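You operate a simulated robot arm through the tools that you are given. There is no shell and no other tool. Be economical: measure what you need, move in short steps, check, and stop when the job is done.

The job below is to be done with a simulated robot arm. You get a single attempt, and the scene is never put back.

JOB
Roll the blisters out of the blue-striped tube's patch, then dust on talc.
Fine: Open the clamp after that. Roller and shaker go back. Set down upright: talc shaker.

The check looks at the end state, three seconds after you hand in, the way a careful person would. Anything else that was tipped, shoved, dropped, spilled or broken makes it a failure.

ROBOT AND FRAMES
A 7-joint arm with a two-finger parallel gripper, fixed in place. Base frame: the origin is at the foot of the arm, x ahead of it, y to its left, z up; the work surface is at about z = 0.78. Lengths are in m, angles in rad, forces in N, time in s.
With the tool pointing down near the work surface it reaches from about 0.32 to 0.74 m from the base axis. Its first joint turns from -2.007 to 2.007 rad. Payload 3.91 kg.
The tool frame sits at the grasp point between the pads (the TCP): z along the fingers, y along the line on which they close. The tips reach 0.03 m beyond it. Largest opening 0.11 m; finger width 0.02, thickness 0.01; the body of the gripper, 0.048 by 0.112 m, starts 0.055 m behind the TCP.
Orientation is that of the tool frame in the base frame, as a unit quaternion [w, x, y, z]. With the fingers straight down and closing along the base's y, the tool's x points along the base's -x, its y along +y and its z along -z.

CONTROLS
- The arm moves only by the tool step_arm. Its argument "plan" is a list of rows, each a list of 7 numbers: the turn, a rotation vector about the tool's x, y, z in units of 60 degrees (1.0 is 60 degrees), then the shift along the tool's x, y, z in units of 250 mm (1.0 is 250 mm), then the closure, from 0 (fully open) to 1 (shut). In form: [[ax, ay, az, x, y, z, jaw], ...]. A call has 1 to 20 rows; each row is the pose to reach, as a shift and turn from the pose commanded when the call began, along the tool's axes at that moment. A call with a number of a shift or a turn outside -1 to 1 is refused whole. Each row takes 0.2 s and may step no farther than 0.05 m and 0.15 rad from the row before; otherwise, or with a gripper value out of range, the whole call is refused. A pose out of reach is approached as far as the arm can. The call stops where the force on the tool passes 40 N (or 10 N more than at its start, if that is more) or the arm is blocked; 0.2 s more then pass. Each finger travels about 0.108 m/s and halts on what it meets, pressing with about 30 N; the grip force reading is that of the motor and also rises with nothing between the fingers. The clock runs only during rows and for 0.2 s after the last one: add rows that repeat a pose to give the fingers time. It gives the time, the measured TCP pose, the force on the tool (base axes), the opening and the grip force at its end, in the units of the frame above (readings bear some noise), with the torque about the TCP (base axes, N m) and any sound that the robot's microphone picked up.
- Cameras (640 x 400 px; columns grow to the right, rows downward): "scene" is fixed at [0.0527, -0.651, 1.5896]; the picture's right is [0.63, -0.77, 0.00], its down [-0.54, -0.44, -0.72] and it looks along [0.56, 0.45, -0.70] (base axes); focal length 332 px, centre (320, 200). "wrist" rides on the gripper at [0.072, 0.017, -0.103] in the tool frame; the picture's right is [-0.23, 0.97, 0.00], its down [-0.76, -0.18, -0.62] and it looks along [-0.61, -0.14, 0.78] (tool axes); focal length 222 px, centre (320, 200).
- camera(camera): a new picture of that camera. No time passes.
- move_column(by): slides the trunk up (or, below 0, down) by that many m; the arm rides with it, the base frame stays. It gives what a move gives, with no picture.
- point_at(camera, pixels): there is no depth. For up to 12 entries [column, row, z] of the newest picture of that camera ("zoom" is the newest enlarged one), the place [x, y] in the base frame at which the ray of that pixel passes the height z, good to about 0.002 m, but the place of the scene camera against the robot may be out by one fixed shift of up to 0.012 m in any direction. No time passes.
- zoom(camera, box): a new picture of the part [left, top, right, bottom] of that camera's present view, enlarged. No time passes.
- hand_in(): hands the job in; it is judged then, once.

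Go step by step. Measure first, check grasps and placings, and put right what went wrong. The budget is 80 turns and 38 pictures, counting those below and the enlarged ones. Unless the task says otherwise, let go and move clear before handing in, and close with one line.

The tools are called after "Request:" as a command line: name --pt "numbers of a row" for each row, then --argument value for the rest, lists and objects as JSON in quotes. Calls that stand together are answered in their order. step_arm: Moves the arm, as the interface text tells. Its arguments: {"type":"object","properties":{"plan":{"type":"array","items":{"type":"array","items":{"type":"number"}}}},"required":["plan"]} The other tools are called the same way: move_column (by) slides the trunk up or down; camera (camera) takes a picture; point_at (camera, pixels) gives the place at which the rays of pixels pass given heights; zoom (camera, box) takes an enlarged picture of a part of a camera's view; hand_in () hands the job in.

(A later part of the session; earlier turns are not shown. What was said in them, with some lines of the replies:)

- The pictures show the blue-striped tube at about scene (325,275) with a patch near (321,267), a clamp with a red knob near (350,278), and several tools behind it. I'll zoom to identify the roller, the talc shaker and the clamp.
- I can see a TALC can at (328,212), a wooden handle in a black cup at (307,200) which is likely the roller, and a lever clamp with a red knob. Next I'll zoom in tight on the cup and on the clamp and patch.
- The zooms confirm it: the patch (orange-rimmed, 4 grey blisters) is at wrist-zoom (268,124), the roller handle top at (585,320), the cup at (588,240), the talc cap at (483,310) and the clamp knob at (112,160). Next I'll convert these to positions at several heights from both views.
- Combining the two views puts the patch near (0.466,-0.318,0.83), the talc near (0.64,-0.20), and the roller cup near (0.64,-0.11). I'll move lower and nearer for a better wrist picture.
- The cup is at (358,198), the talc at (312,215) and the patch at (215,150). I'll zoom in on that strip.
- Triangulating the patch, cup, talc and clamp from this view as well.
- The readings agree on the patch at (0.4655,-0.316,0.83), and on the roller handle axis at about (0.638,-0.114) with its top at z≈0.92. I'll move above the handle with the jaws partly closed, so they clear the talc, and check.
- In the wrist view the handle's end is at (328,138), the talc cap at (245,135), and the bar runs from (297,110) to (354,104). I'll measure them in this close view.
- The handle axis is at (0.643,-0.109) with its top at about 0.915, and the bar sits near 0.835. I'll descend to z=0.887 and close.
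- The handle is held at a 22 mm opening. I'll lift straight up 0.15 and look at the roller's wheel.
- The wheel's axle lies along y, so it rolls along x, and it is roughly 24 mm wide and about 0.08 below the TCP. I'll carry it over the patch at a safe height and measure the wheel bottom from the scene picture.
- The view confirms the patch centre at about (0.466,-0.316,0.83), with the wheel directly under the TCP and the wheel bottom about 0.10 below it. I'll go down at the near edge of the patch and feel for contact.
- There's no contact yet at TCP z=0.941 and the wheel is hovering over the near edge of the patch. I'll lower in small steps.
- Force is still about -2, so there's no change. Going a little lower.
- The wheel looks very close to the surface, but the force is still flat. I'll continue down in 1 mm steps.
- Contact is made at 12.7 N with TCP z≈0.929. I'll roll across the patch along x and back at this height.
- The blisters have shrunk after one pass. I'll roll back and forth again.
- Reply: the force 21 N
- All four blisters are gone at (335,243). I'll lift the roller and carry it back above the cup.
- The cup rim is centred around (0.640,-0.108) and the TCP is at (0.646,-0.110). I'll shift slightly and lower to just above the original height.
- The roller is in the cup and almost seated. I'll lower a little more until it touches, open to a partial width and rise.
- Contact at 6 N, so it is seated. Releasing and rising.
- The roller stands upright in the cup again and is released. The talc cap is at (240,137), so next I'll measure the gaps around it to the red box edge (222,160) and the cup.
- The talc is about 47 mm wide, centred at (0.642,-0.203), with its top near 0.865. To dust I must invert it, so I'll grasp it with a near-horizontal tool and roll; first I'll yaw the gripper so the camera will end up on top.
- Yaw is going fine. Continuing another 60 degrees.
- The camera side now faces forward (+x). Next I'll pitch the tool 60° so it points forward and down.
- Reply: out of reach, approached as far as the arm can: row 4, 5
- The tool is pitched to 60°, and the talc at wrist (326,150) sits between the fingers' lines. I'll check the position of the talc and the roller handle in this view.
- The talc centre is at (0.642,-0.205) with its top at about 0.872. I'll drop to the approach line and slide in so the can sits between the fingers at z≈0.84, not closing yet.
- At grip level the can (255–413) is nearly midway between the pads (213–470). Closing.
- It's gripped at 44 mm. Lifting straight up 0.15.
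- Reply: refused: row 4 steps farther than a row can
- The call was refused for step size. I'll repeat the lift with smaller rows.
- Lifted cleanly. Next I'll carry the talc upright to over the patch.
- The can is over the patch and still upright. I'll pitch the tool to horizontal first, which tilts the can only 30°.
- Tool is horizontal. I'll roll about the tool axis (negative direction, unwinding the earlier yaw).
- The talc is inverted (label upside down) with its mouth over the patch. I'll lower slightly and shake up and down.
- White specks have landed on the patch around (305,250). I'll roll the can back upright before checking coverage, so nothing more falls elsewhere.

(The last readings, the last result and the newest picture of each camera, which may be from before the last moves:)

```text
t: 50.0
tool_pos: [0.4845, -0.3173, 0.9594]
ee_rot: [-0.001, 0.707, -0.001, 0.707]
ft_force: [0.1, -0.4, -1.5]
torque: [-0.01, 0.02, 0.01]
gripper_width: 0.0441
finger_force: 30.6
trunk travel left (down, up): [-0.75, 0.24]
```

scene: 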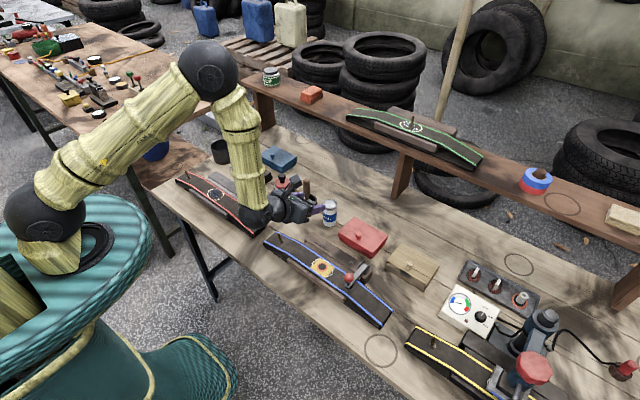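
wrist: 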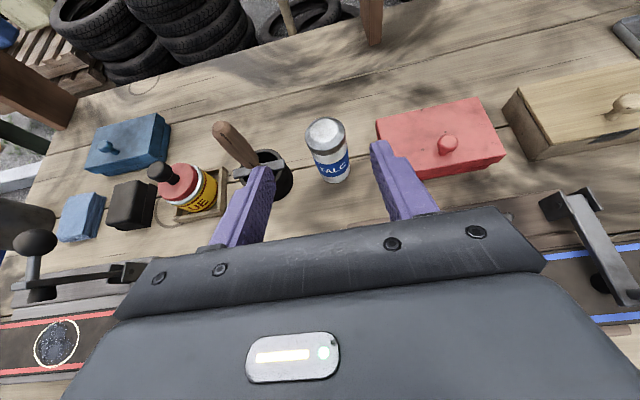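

The can is back to only 30° tilt. I'll pitch back to the grasp attitude so the can is upright, moving toward its home spot.

Request:
step_arm --pt "0 -0.125 0 0.03 -0.03 0.04 1" --pt "0 -0.25 0 0.06 -0.06 0.08 1" --pt "0 -0.375 0 0.09 -0.09 0.12 1" --pt "0 -0.5 0 0.12 -0.12 0.16 1" --pt "0 -0.5 0 0.124 -0.23 0.28 1" --pt "0 -0.5 0 0.124 -0.34 0.4 1" --pt "0 -0.5 0 0.124 -0.4 0.52 1" --pt "0 -0.5 0 0.124 -0.456 0.63 1" --pt "0 -0.5 0 0.124 -0.456 0.63 1"

Request:
zoom --camera "scene" --box '[250, 160, 410, 320]'

```text
t: 52.0
tool_pos: [0.6417, -0.2037, 0.9902]
ee_rot: [0.001, 0.866, -0.001, 0.5]
ft_force: [0.5, -0.3, -1.7]
torque: [0.0, -0.01, 0.0]
gripper_width: 0.044
finger_force: 30.0
trunk travel left (down, up): [-0.75, 0.24]
```

```text
2.50 times, centred on (330, 240) of scene
```

zoom: 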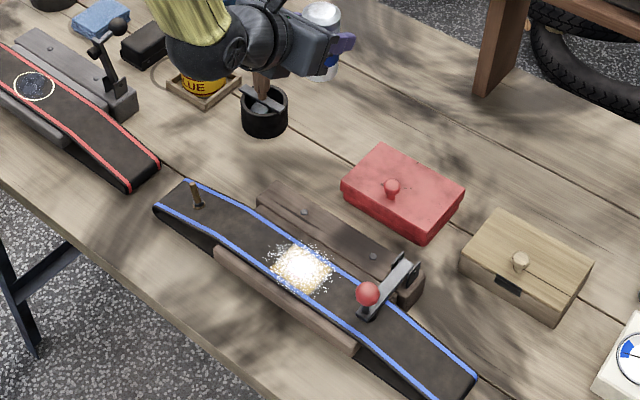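

The patch is fully dusted, with white centred at (302,268). Now I'll lower the talc to its original height.

Request:
step_arm --pt "0 0 0 -0.12 0 0.07 1" --pt "0 0 0 -0.24 0 0.139 1" --pt "0 0 0 -0.36 0 0.208 1" --pt "0 0 0 -0.44 0 0.254 1" --pt "0 0 0 -0.49 0 0.283 1" --pt "0 0 0 -0.513 0 0.296 1"

```text
t: 53.4
tool_pos: [0.6414, -0.2018, 0.8419]
ee_rot: [0.0, 0.866, 0.0, 0.5]
ft_force: [0.0, 0.1, -1.2]
torque: [0.02, -0.01, 0.0]
gripper_width: 0.0442
finger_force: 29.8
trunk travel left (down, up): [-0.75, 0.24]
```

Not touching yet at 0.842. I'll lower by another ~3 mm.

Request:
step_arm --pt "0 0 0 -0.004 0 0.002 1" --pt "0 0 0 -0.007 0 0.004 1" --pt "0 0 0 -0.0104 0 0.006 1"

```text
t: 54.2
tool_pos: [0.6419, -0.2024, 0.8397]
ee_rot: [-0.001, 0.866, 0.001, 0.501]
ft_force: [-0.7, 1.6, 2.6]
torque: [0.14, 0.08, 0.02]
gripper_width: 0.0443
finger_force: 29.8
trunk travel left (down, up): [-0.75, 0.24]
```

Contact is felt at 0.8397, the original height. I'll open and back out along the tool axis.

Request:
step_arm --pt "0 0 0 0 0 0 0.55" --pt "0 0 0 0 0 0 0.4" --pt "0 0 0 0 0 0 0.4" --pt "0 0 0 0 0 -0.1 0.4" --pt "0 0 0 0 0 -0.2 0.4" --pt "0 0 0 0 0 -0.35 0.4" --pt "0 0 0 0.1 0 -0.5 0.4" --pt "0 0 0 0.25 0 -0.55 0.4"

Request:
camera --camera "wrist"

```text
t: 56.0
tool_pos: [0.5532, -0.2024, 0.9613]
ee_rot: [0.0, 0.866, 0.001, 0.5]
ft_force: [-0.5, 1.7, -0.2]
torque: [0.01, 0.0, -0.01]
gripper_width: 0.0661
finger_force: 0.0
trunk travel left (down, up): [-0.75, 0.24]
```

```text
6 pictures are left
```

wrist: 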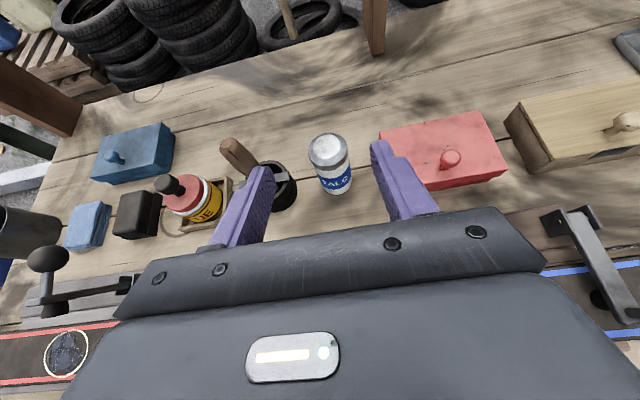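

The talc stands upright and is released, and nothing has been disturbed. From earlier views the clamp knob is at about (0.456,-0.409,0.88) with its hinge at about (0.525,-0.406,0.85), so I'll bring the tool vertical again before going to the knob.

Request:
step_arm --pt "0 -0.125 0 0.03 0 -0.018 0.4" --pt "0 -0.25 0 0.06 0 -0.035 0.4" --pt "0 -0.375 0 0.09 0 -0.053 0.4" --pt "0 -0.5 0 0.12 0 -0.07 0.4" --pt "0 -0.625 0 0.15 0 -0.088 0.4" --pt "0 -0.75 0 0.18 0 -0.105 0.4" --pt "0 -0.875 0 0.21 0 -0.123 0.4" --pt "0 -1.0 0 0.242 0 -0.14 0.4"

```text
t: 57.8
tool_pos: [0.5562, -0.2026, 1.0318]
ee_rot: [-0.001, 1.0, 0.001, -0.002]
ft_force: [1.3, 0.7, 0.0]
torque: [-0.04, 0.04, 0.0]
gripper_width: 0.0662
finger_force: 0.1
trunk travel left (down, up): [-0.75, 0.24]
```

The tool is vertical again. Moving above the knob at (0.456,-0.409) and taking a view.

Request:
step_arm --pt "0 0 0 -0.067 0.138 0 0.4" --pt "0 0 0 -0.133 0.275 0 0.4" --pt "0 0 0 -0.2 0.413 0.04 0.4" --pt "0 0 0 -0.267 0.551 0.08 0.4" --pt "0 0 0 -0.333 0.688 0.12 0.4" --pt "0 0 0 -0.4 0.826 0.168 0.4" --pt "0 0 0 -0.4 0.826 0.168 0.4"

Request:
camera --camera "wrist"

```text
t: 59.4
tool_pos: [0.4556, -0.4109, 0.9903]
ee_rot: [0.0, 1.0, 0.0, 0.001]
ft_force: [0.0, 0.2, -0.5]
torque: [0.0, 0.05, -0.01]
gripper_width: 0.0657
finger_force: 0.0
trunk travel left (down, up): [-0.75, 0.24]
```

```text
5 pictures are left
```

wrist: 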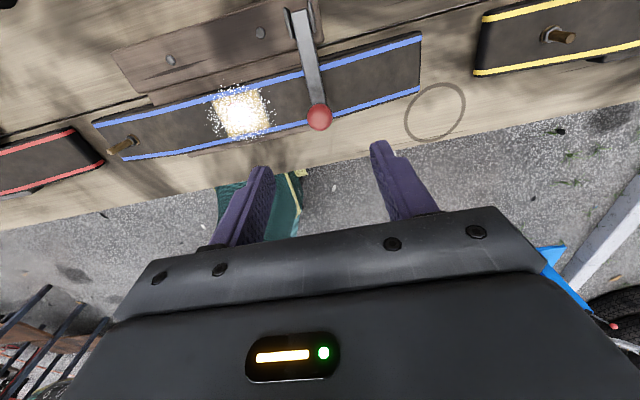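

Request:
point_at --camera "wrist" --pixels '[[319, 117, 0.88], [319, 117, 0.89], [319, 117, 0.87], [307, 117, 0.88], [332, 117, 0.88], [300, 20, 0.85], [318, 100, 0.85], [290, 18, 0.86], [316, 14, 0.86]]'

```text
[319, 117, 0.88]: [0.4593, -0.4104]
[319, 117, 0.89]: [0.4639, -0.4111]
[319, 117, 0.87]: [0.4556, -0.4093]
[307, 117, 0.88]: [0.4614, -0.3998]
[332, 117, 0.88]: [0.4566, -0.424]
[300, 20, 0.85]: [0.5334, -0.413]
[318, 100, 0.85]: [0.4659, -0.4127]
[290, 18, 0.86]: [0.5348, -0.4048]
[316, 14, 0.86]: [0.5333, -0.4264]
```

The knob is at (0.458,-0.410,0.88) with radius ~12 mm, directly below. I'll descend to straddle it and close.

Request:
step_arm --pt "0 0 0 0.01 -0.002 0.12 0.4" --pt "0 0 0 0.01 -0.002 0.24 0.4" --pt "0 0 0 0.01 -0.002 0.34 0.4" --pt "0 0 0 0.01 -0.002 0.408 0.4" --pt "0 0 0 0.01 -0.002 0.408 0.6" --pt "0 0 0 0.01 -0.002 0.408 0.8" --pt "0 0 0 0.01 -0.002 0.408 1" --pt "0 0 0 0.01 -0.002 0.408 1" --pt "0 0 0 0.01 -0.002 0.408 1"

Request:
zoom --camera "scene" --box '[300, 220, 400, 320]'

```text
t: 61.4
tool_pos: [0.4566, -0.4103, 0.8882]
ee_rot: [0.001, 1.0, 0.0, 0.0]
ft_force: [4.7, -20.0, 2.5]
torque: [-0.34, -0.19, 0.0]
gripper_width: 0.0237
finger_force: 45.3
trunk travel left (down, up): [-0.75, 0.24]
```

```text
4.00 times, centred on (350, 270) of scene
```

zoom: 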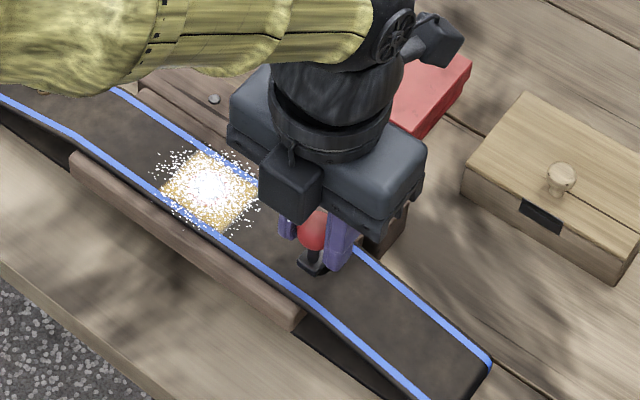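

The knob is gripped (23.7 mm), but the fingers pull sideways at 20 N, so the knob is slightly further toward -y. I'll shift 3 mm to relieve that.

Request:
step_arm --pt "0 0 0 0 0.008 0 1" --pt "0 0 0 0 0.012 0 1"

```text
t: 62.0
tool_pos: [0.4573, -0.4105, 0.8882]
ee_rot: [-0.001, 1.0, 0.001, 0.0]
ft_force: [1.4, -10.6, 2.0]
torque: [-0.12, -0.27, -0.04]
gripper_width: 0.0241
finger_force: 44.8
trunk travel left (down, up): [-0.75, 0.24]
```

Halved. I'll shift another 3 mm.

Request:
step_arm --pt "0 0 0 0 0.006 0 1" --pt "0 0 0 0 0.012 0 1"

```text
t: 62.6
tool_pos: [0.4579, -0.4123, 0.8872]
ee_rot: [-0.002, 1.0, 0.002, -0.001]
ft_force: [-0.1, 6.8, 0.2]
torque: [0.17, -0.05, 0.03]
gripper_width: 0.0238
finger_force: 44.7
trunk travel left (down, up): [-0.75, 0.24]
```

The sideways force is now small. I'll begin lifting the knob along an arc about the hinge, about 30° first.

Request:
step_arm --pt "0 0 0 0.012 -0.004 -0.027 1" --pt "0 0 0 0.026 -0.004 -0.051 1" --pt "0 0 0 0.042 -0.004 -0.074 1" --pt "0 0 0 0.06 -0.004 -0.096 1"

```text
t: 63.6
tool_pos: [0.4714, -0.4124, 0.9113]
ee_rot: [-0.001, 1.0, 0.001, -0.002]
ft_force: [-7.7, 19.5, -13.5]
torque: [0.3, 1.32, -0.03]
gripper_width: 0.0241
finger_force: 44.9
trunk travel left (down, up): [-0.75, 0.24]
```

The lever is lifting (z 0.911) with moderate resistance. I'll follow the sideways force by 2 mm and continue the arc.

Request:
step_arm --pt "0 0 0 0.02 -0.006 -0.02 1" --pt "0 0 0 0.041 -0.01 -0.038 1" --pt "0 0 0 0.064 -0.01 -0.055 1" --pt "0 0 0 0.088 -0.01 -0.069 1"

```text
t: 64.6
tool_pos: [0.4914, -0.4113, 0.9306]
ee_rot: [0.001, 1.0, 0.0, 0.001]
ft_force: [-14.4, 8.2, -4.6]
torque: [0.1, 1.43, -0.1]
gripper_width: 0.024
finger_force: 45.0
trunk travel left (down, up): [-0.75, 0.24]
```

Resistance is purely tangential, so the arc geometry is right. Continuing.

Request:
step_arm --pt "0 0 0 0.025 -0.004 -0.012 1" --pt "0 0 0 0.052 -0.004 -0.022 1" --pt "0 0 0 0.079 -0.004 -0.03 1" --pt "0 0 0 0.107 -0.004 -0.035 1" --pt "0 0 0 0.135 -0.004 -0.038 1"

Request:
zoom --camera "scene" --box '[300, 210, 420, 310]'

```text
t: 65.8
tool_pos: [0.5292, -0.4107, 0.9404]
ee_rot: [0.002, 1.0, 0.0, 0.003]
ft_force: [-7.6, -5.6, 8.9]
torque: [-0.1, 0.71, 0.05]
gripper_width: 0.0237
finger_force: 45.1
trunk travel left (down, up): [-0.75, 0.24]
```

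```text
4.00 times, centred on (360, 260) of scene
```

zoom: 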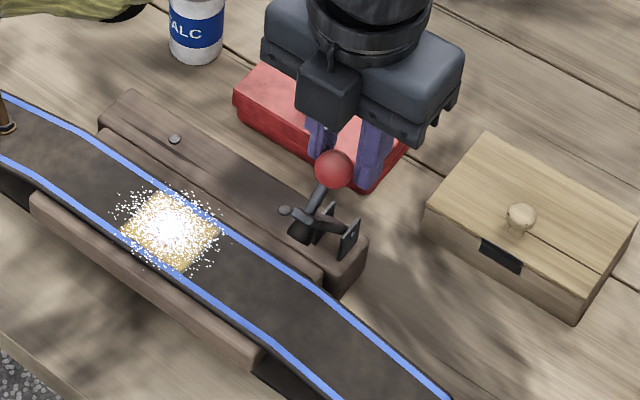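

The lever is nearly upright, about 65–70° open. I'll continue toward 90°, matching the red clamp's open position, until the stop.

Request:
step_arm --pt "0 0 0 0.028 0.002 -0.004 1" --pt "0 0 0 0.056 0.004 -0.003 1" --pt "0 0 0 0.084 0.004 0.001 1" --pt "0 0 0 0.111 0.004 0.008 1" --pt "0 0 0 0.138 0.004 0.017 1"

```text
t: 67.0
tool_pos: [0.5627, -0.4125, 0.9349]
ee_rot: [-0.001, 1.0, 0.0, 0.0]
ft_force: [0.4, -0.7, -0.2]
torque: [0.01, 0.01, 0.0]
gripper_width: 0.0001
finger_force: 37.5
trunk travel left (down, up): [-0.75, 0.24]
```

The fingers closed on nothing, so the knob slipped out. I'll look at the clamp before acting.

Request:
zoom --camera "scene" --box '[315, 205, 415, 295]'

```text
4.44 times, centred on (365, 250) of scene
```

zoom: 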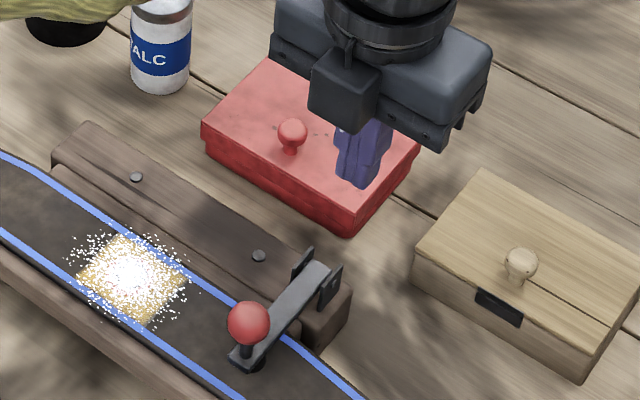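

The lever has fallen back to closed because the knob crept off the pads' edge; everything else is intact. I'll re-measure hinge and knob from this zoom and plan a quicker, deeper-gripped, continuous swing.

Request:
point_at --camera "zoom" --pixels '[[249, 322, 0.88], [249, 322, 0.875], [303, 262, 0.86], [330, 290, 0.86], [316, 276, 0.86], [316, 276, 0.85], [244, 355, 0.855]]'

Request:
step_arm --pt "0 0 0 0 0 -0.1 0.8" --pt "0 0 0 -0.1 0 -0.2 0.6" --pt "0 0 0 -0.25 0 -0.2 0.4" --pt "0 0 0 -0.43 0 -0.2 0.4" --pt "0 0 0 -0.434 0 -0.2 0.4"

```text
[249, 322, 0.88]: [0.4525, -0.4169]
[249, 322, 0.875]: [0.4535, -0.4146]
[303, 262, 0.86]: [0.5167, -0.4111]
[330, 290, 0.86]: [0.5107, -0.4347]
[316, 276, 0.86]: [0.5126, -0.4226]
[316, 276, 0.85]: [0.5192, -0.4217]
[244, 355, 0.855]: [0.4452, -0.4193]
```

```text
t: 68.2
tool_pos: [0.4557, -0.4115, 0.9846]
ee_rot: [0.0, 1.0, 0.0, 0.001]
ft_force: [0.6, 0.3, 0.2]
torque: [0.05, -0.03, -0.01]
gripper_width: 0.0662
finger_force: 0.1
trunk travel left (down, up): [-0.75, 0.24]
```

The estimates converge on a hinge of about (0.535,0.85). I'll regrip deeper, with the TCP at z≈0.874 and biased slightly to -x so the pads have slack.

Request:
step_arm --pt "0 0 0 -0.007 0.002 0.12 0.4" --pt "0 0 0 -0.007 0.002 0.24 0.4" --pt "0 0 0 -0.007 0.002 0.34 0.4" --pt "0 0 0 -0.007 0.002 0.4 0.4" --pt "0 0 0 -0.007 0.002 0.442 0.4" --pt "0 0 0 -0.007 0.004 0.442 0.6" --pt "0 0 0 -0.007 0.004 0.442 0.8" --pt "0 0 0 -0.007 0.004 0.442 1" --pt "0 0 0 -0.007 0.004 0.442 1" --pt "0 0 0 -0.007 0.004 0.442 1"

```text
t: 70.4
tool_pos: [0.4518, -0.4112, 0.8736]
ee_rot: [0.0, 1.0, 0.001, 0.0]
ft_force: [-0.8, 1.6, -1.1]
torque: [0.01, 0.09, 0.02]
gripper_width: 0.0241
finger_force: 45.0
trunk travel left (down, up): [-0.75, 0.24]
```

A solid, balanced grip at 24 mm. Now I'll do one continuous ~96° swing about the hinge, with the tool tilting slightly along.

Request:
step_arm --pt "0 -0.03 0 0.02 0 -0.042 1" --pt "0 -0.06 0 0.045 0 -0.08 1" --pt "0 -0.09 0 0.076 0 -0.115 1" --pt "0 -0.12 0 0.11 0 -0.145 1" --pt "0 -0.15 0 0.149 0 -0.17 1" --pt "0 -0.18 0 0.191 0 -0.189 1" --pt "0 -0.21 0 0.235 0 -0.202 1" --pt "0 -0.24 0 0.281 0 -0.209 1" --pt "0 -0.27 0 0.327 0 -0.21 1" --pt "0 -0.3 0 0.373 0 -0.204 1" --pt "0 -0.33 0 0.417 0 -0.192 1" --pt "0 -0.36 0 0.46 0 -0.174 1"

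```text
t: 73.0
tool_pos: [0.5571, -0.4128, 0.9245]
ee_rot: [0.009, 0.984, -0.003, -0.18]
ft_force: [-2.5, -4.0, 2.3]
torque: [-0.37, 0.39, 0.19]
gripper_width: 0.0243
finger_force: 45.5
out of reach, approached as far as the arm can: row 12
trunk travel left (down, up): [-0.75, 0.24]
stopped in row 12: the force on the tool passed its limit at 44 N (the readings are from after the stop); the commanded pose is now the measured one
```

The knob is still gripped (24 mm) and the swing ended against the stop after about 95°. I'll open the fingers and back away along the tool axis.

Request:
step_arm --pt "0 0 0 0 0 0 0.8" --pt "0 0 0 0 0 0 0.6" --pt "0 0 0 0 0 0 0.4" --pt "0 0 0 0 0 0 0.4" --pt "0 0 0 0 0 -0.15 0.4" --pt "0 0 0 0 0 -0.3 0.4" --pt "0 0 0 0 0 -0.45 0.4"

Request:
zoom --camera "scene" --box '[270, 150, 420, 320]'

```text
t: 74.7
tool_pos: [0.5691, -0.392, 1.0347]
ee_rot: [0.008, 0.984, -0.004, -0.18]
ft_force: [-0.4, -1.2, -0.1]
torque: [-0.04, 0.01, 0.02]
gripper_width: 0.0662
finger_force: 0.1
out of reach, approached as far as the arm can: row 5, 6, 7
trunk travel left (down, up): [-0.75, 0.24]
```

```text
2.35 times, centred on (345, 235) of scene
```

zoom: 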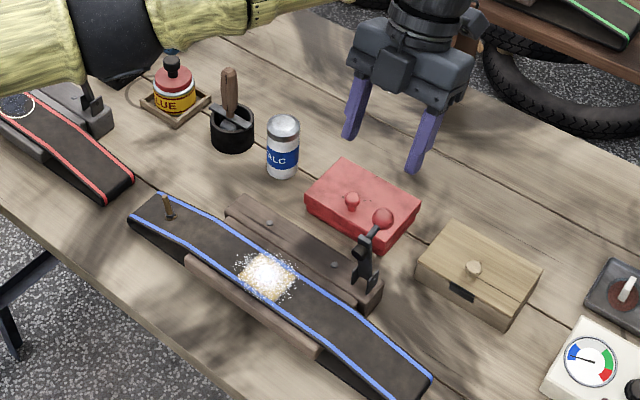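

The last picture shows the clamp lever upright and open at (370,245). The patch is dusted, the roller is in its cup at (231,115), the talc is upright at (283,147), and the gripper is clear. Handing in.

Request:
hand_in

```text
The job is handed in.
```

The job is handed in: the blisters are rolled out of the blue-striped tube's patch and talc is dusted on. The clamp is open after slipping shut on the first try; the roller is back in its cup and the talc shaker stands upright in its place.
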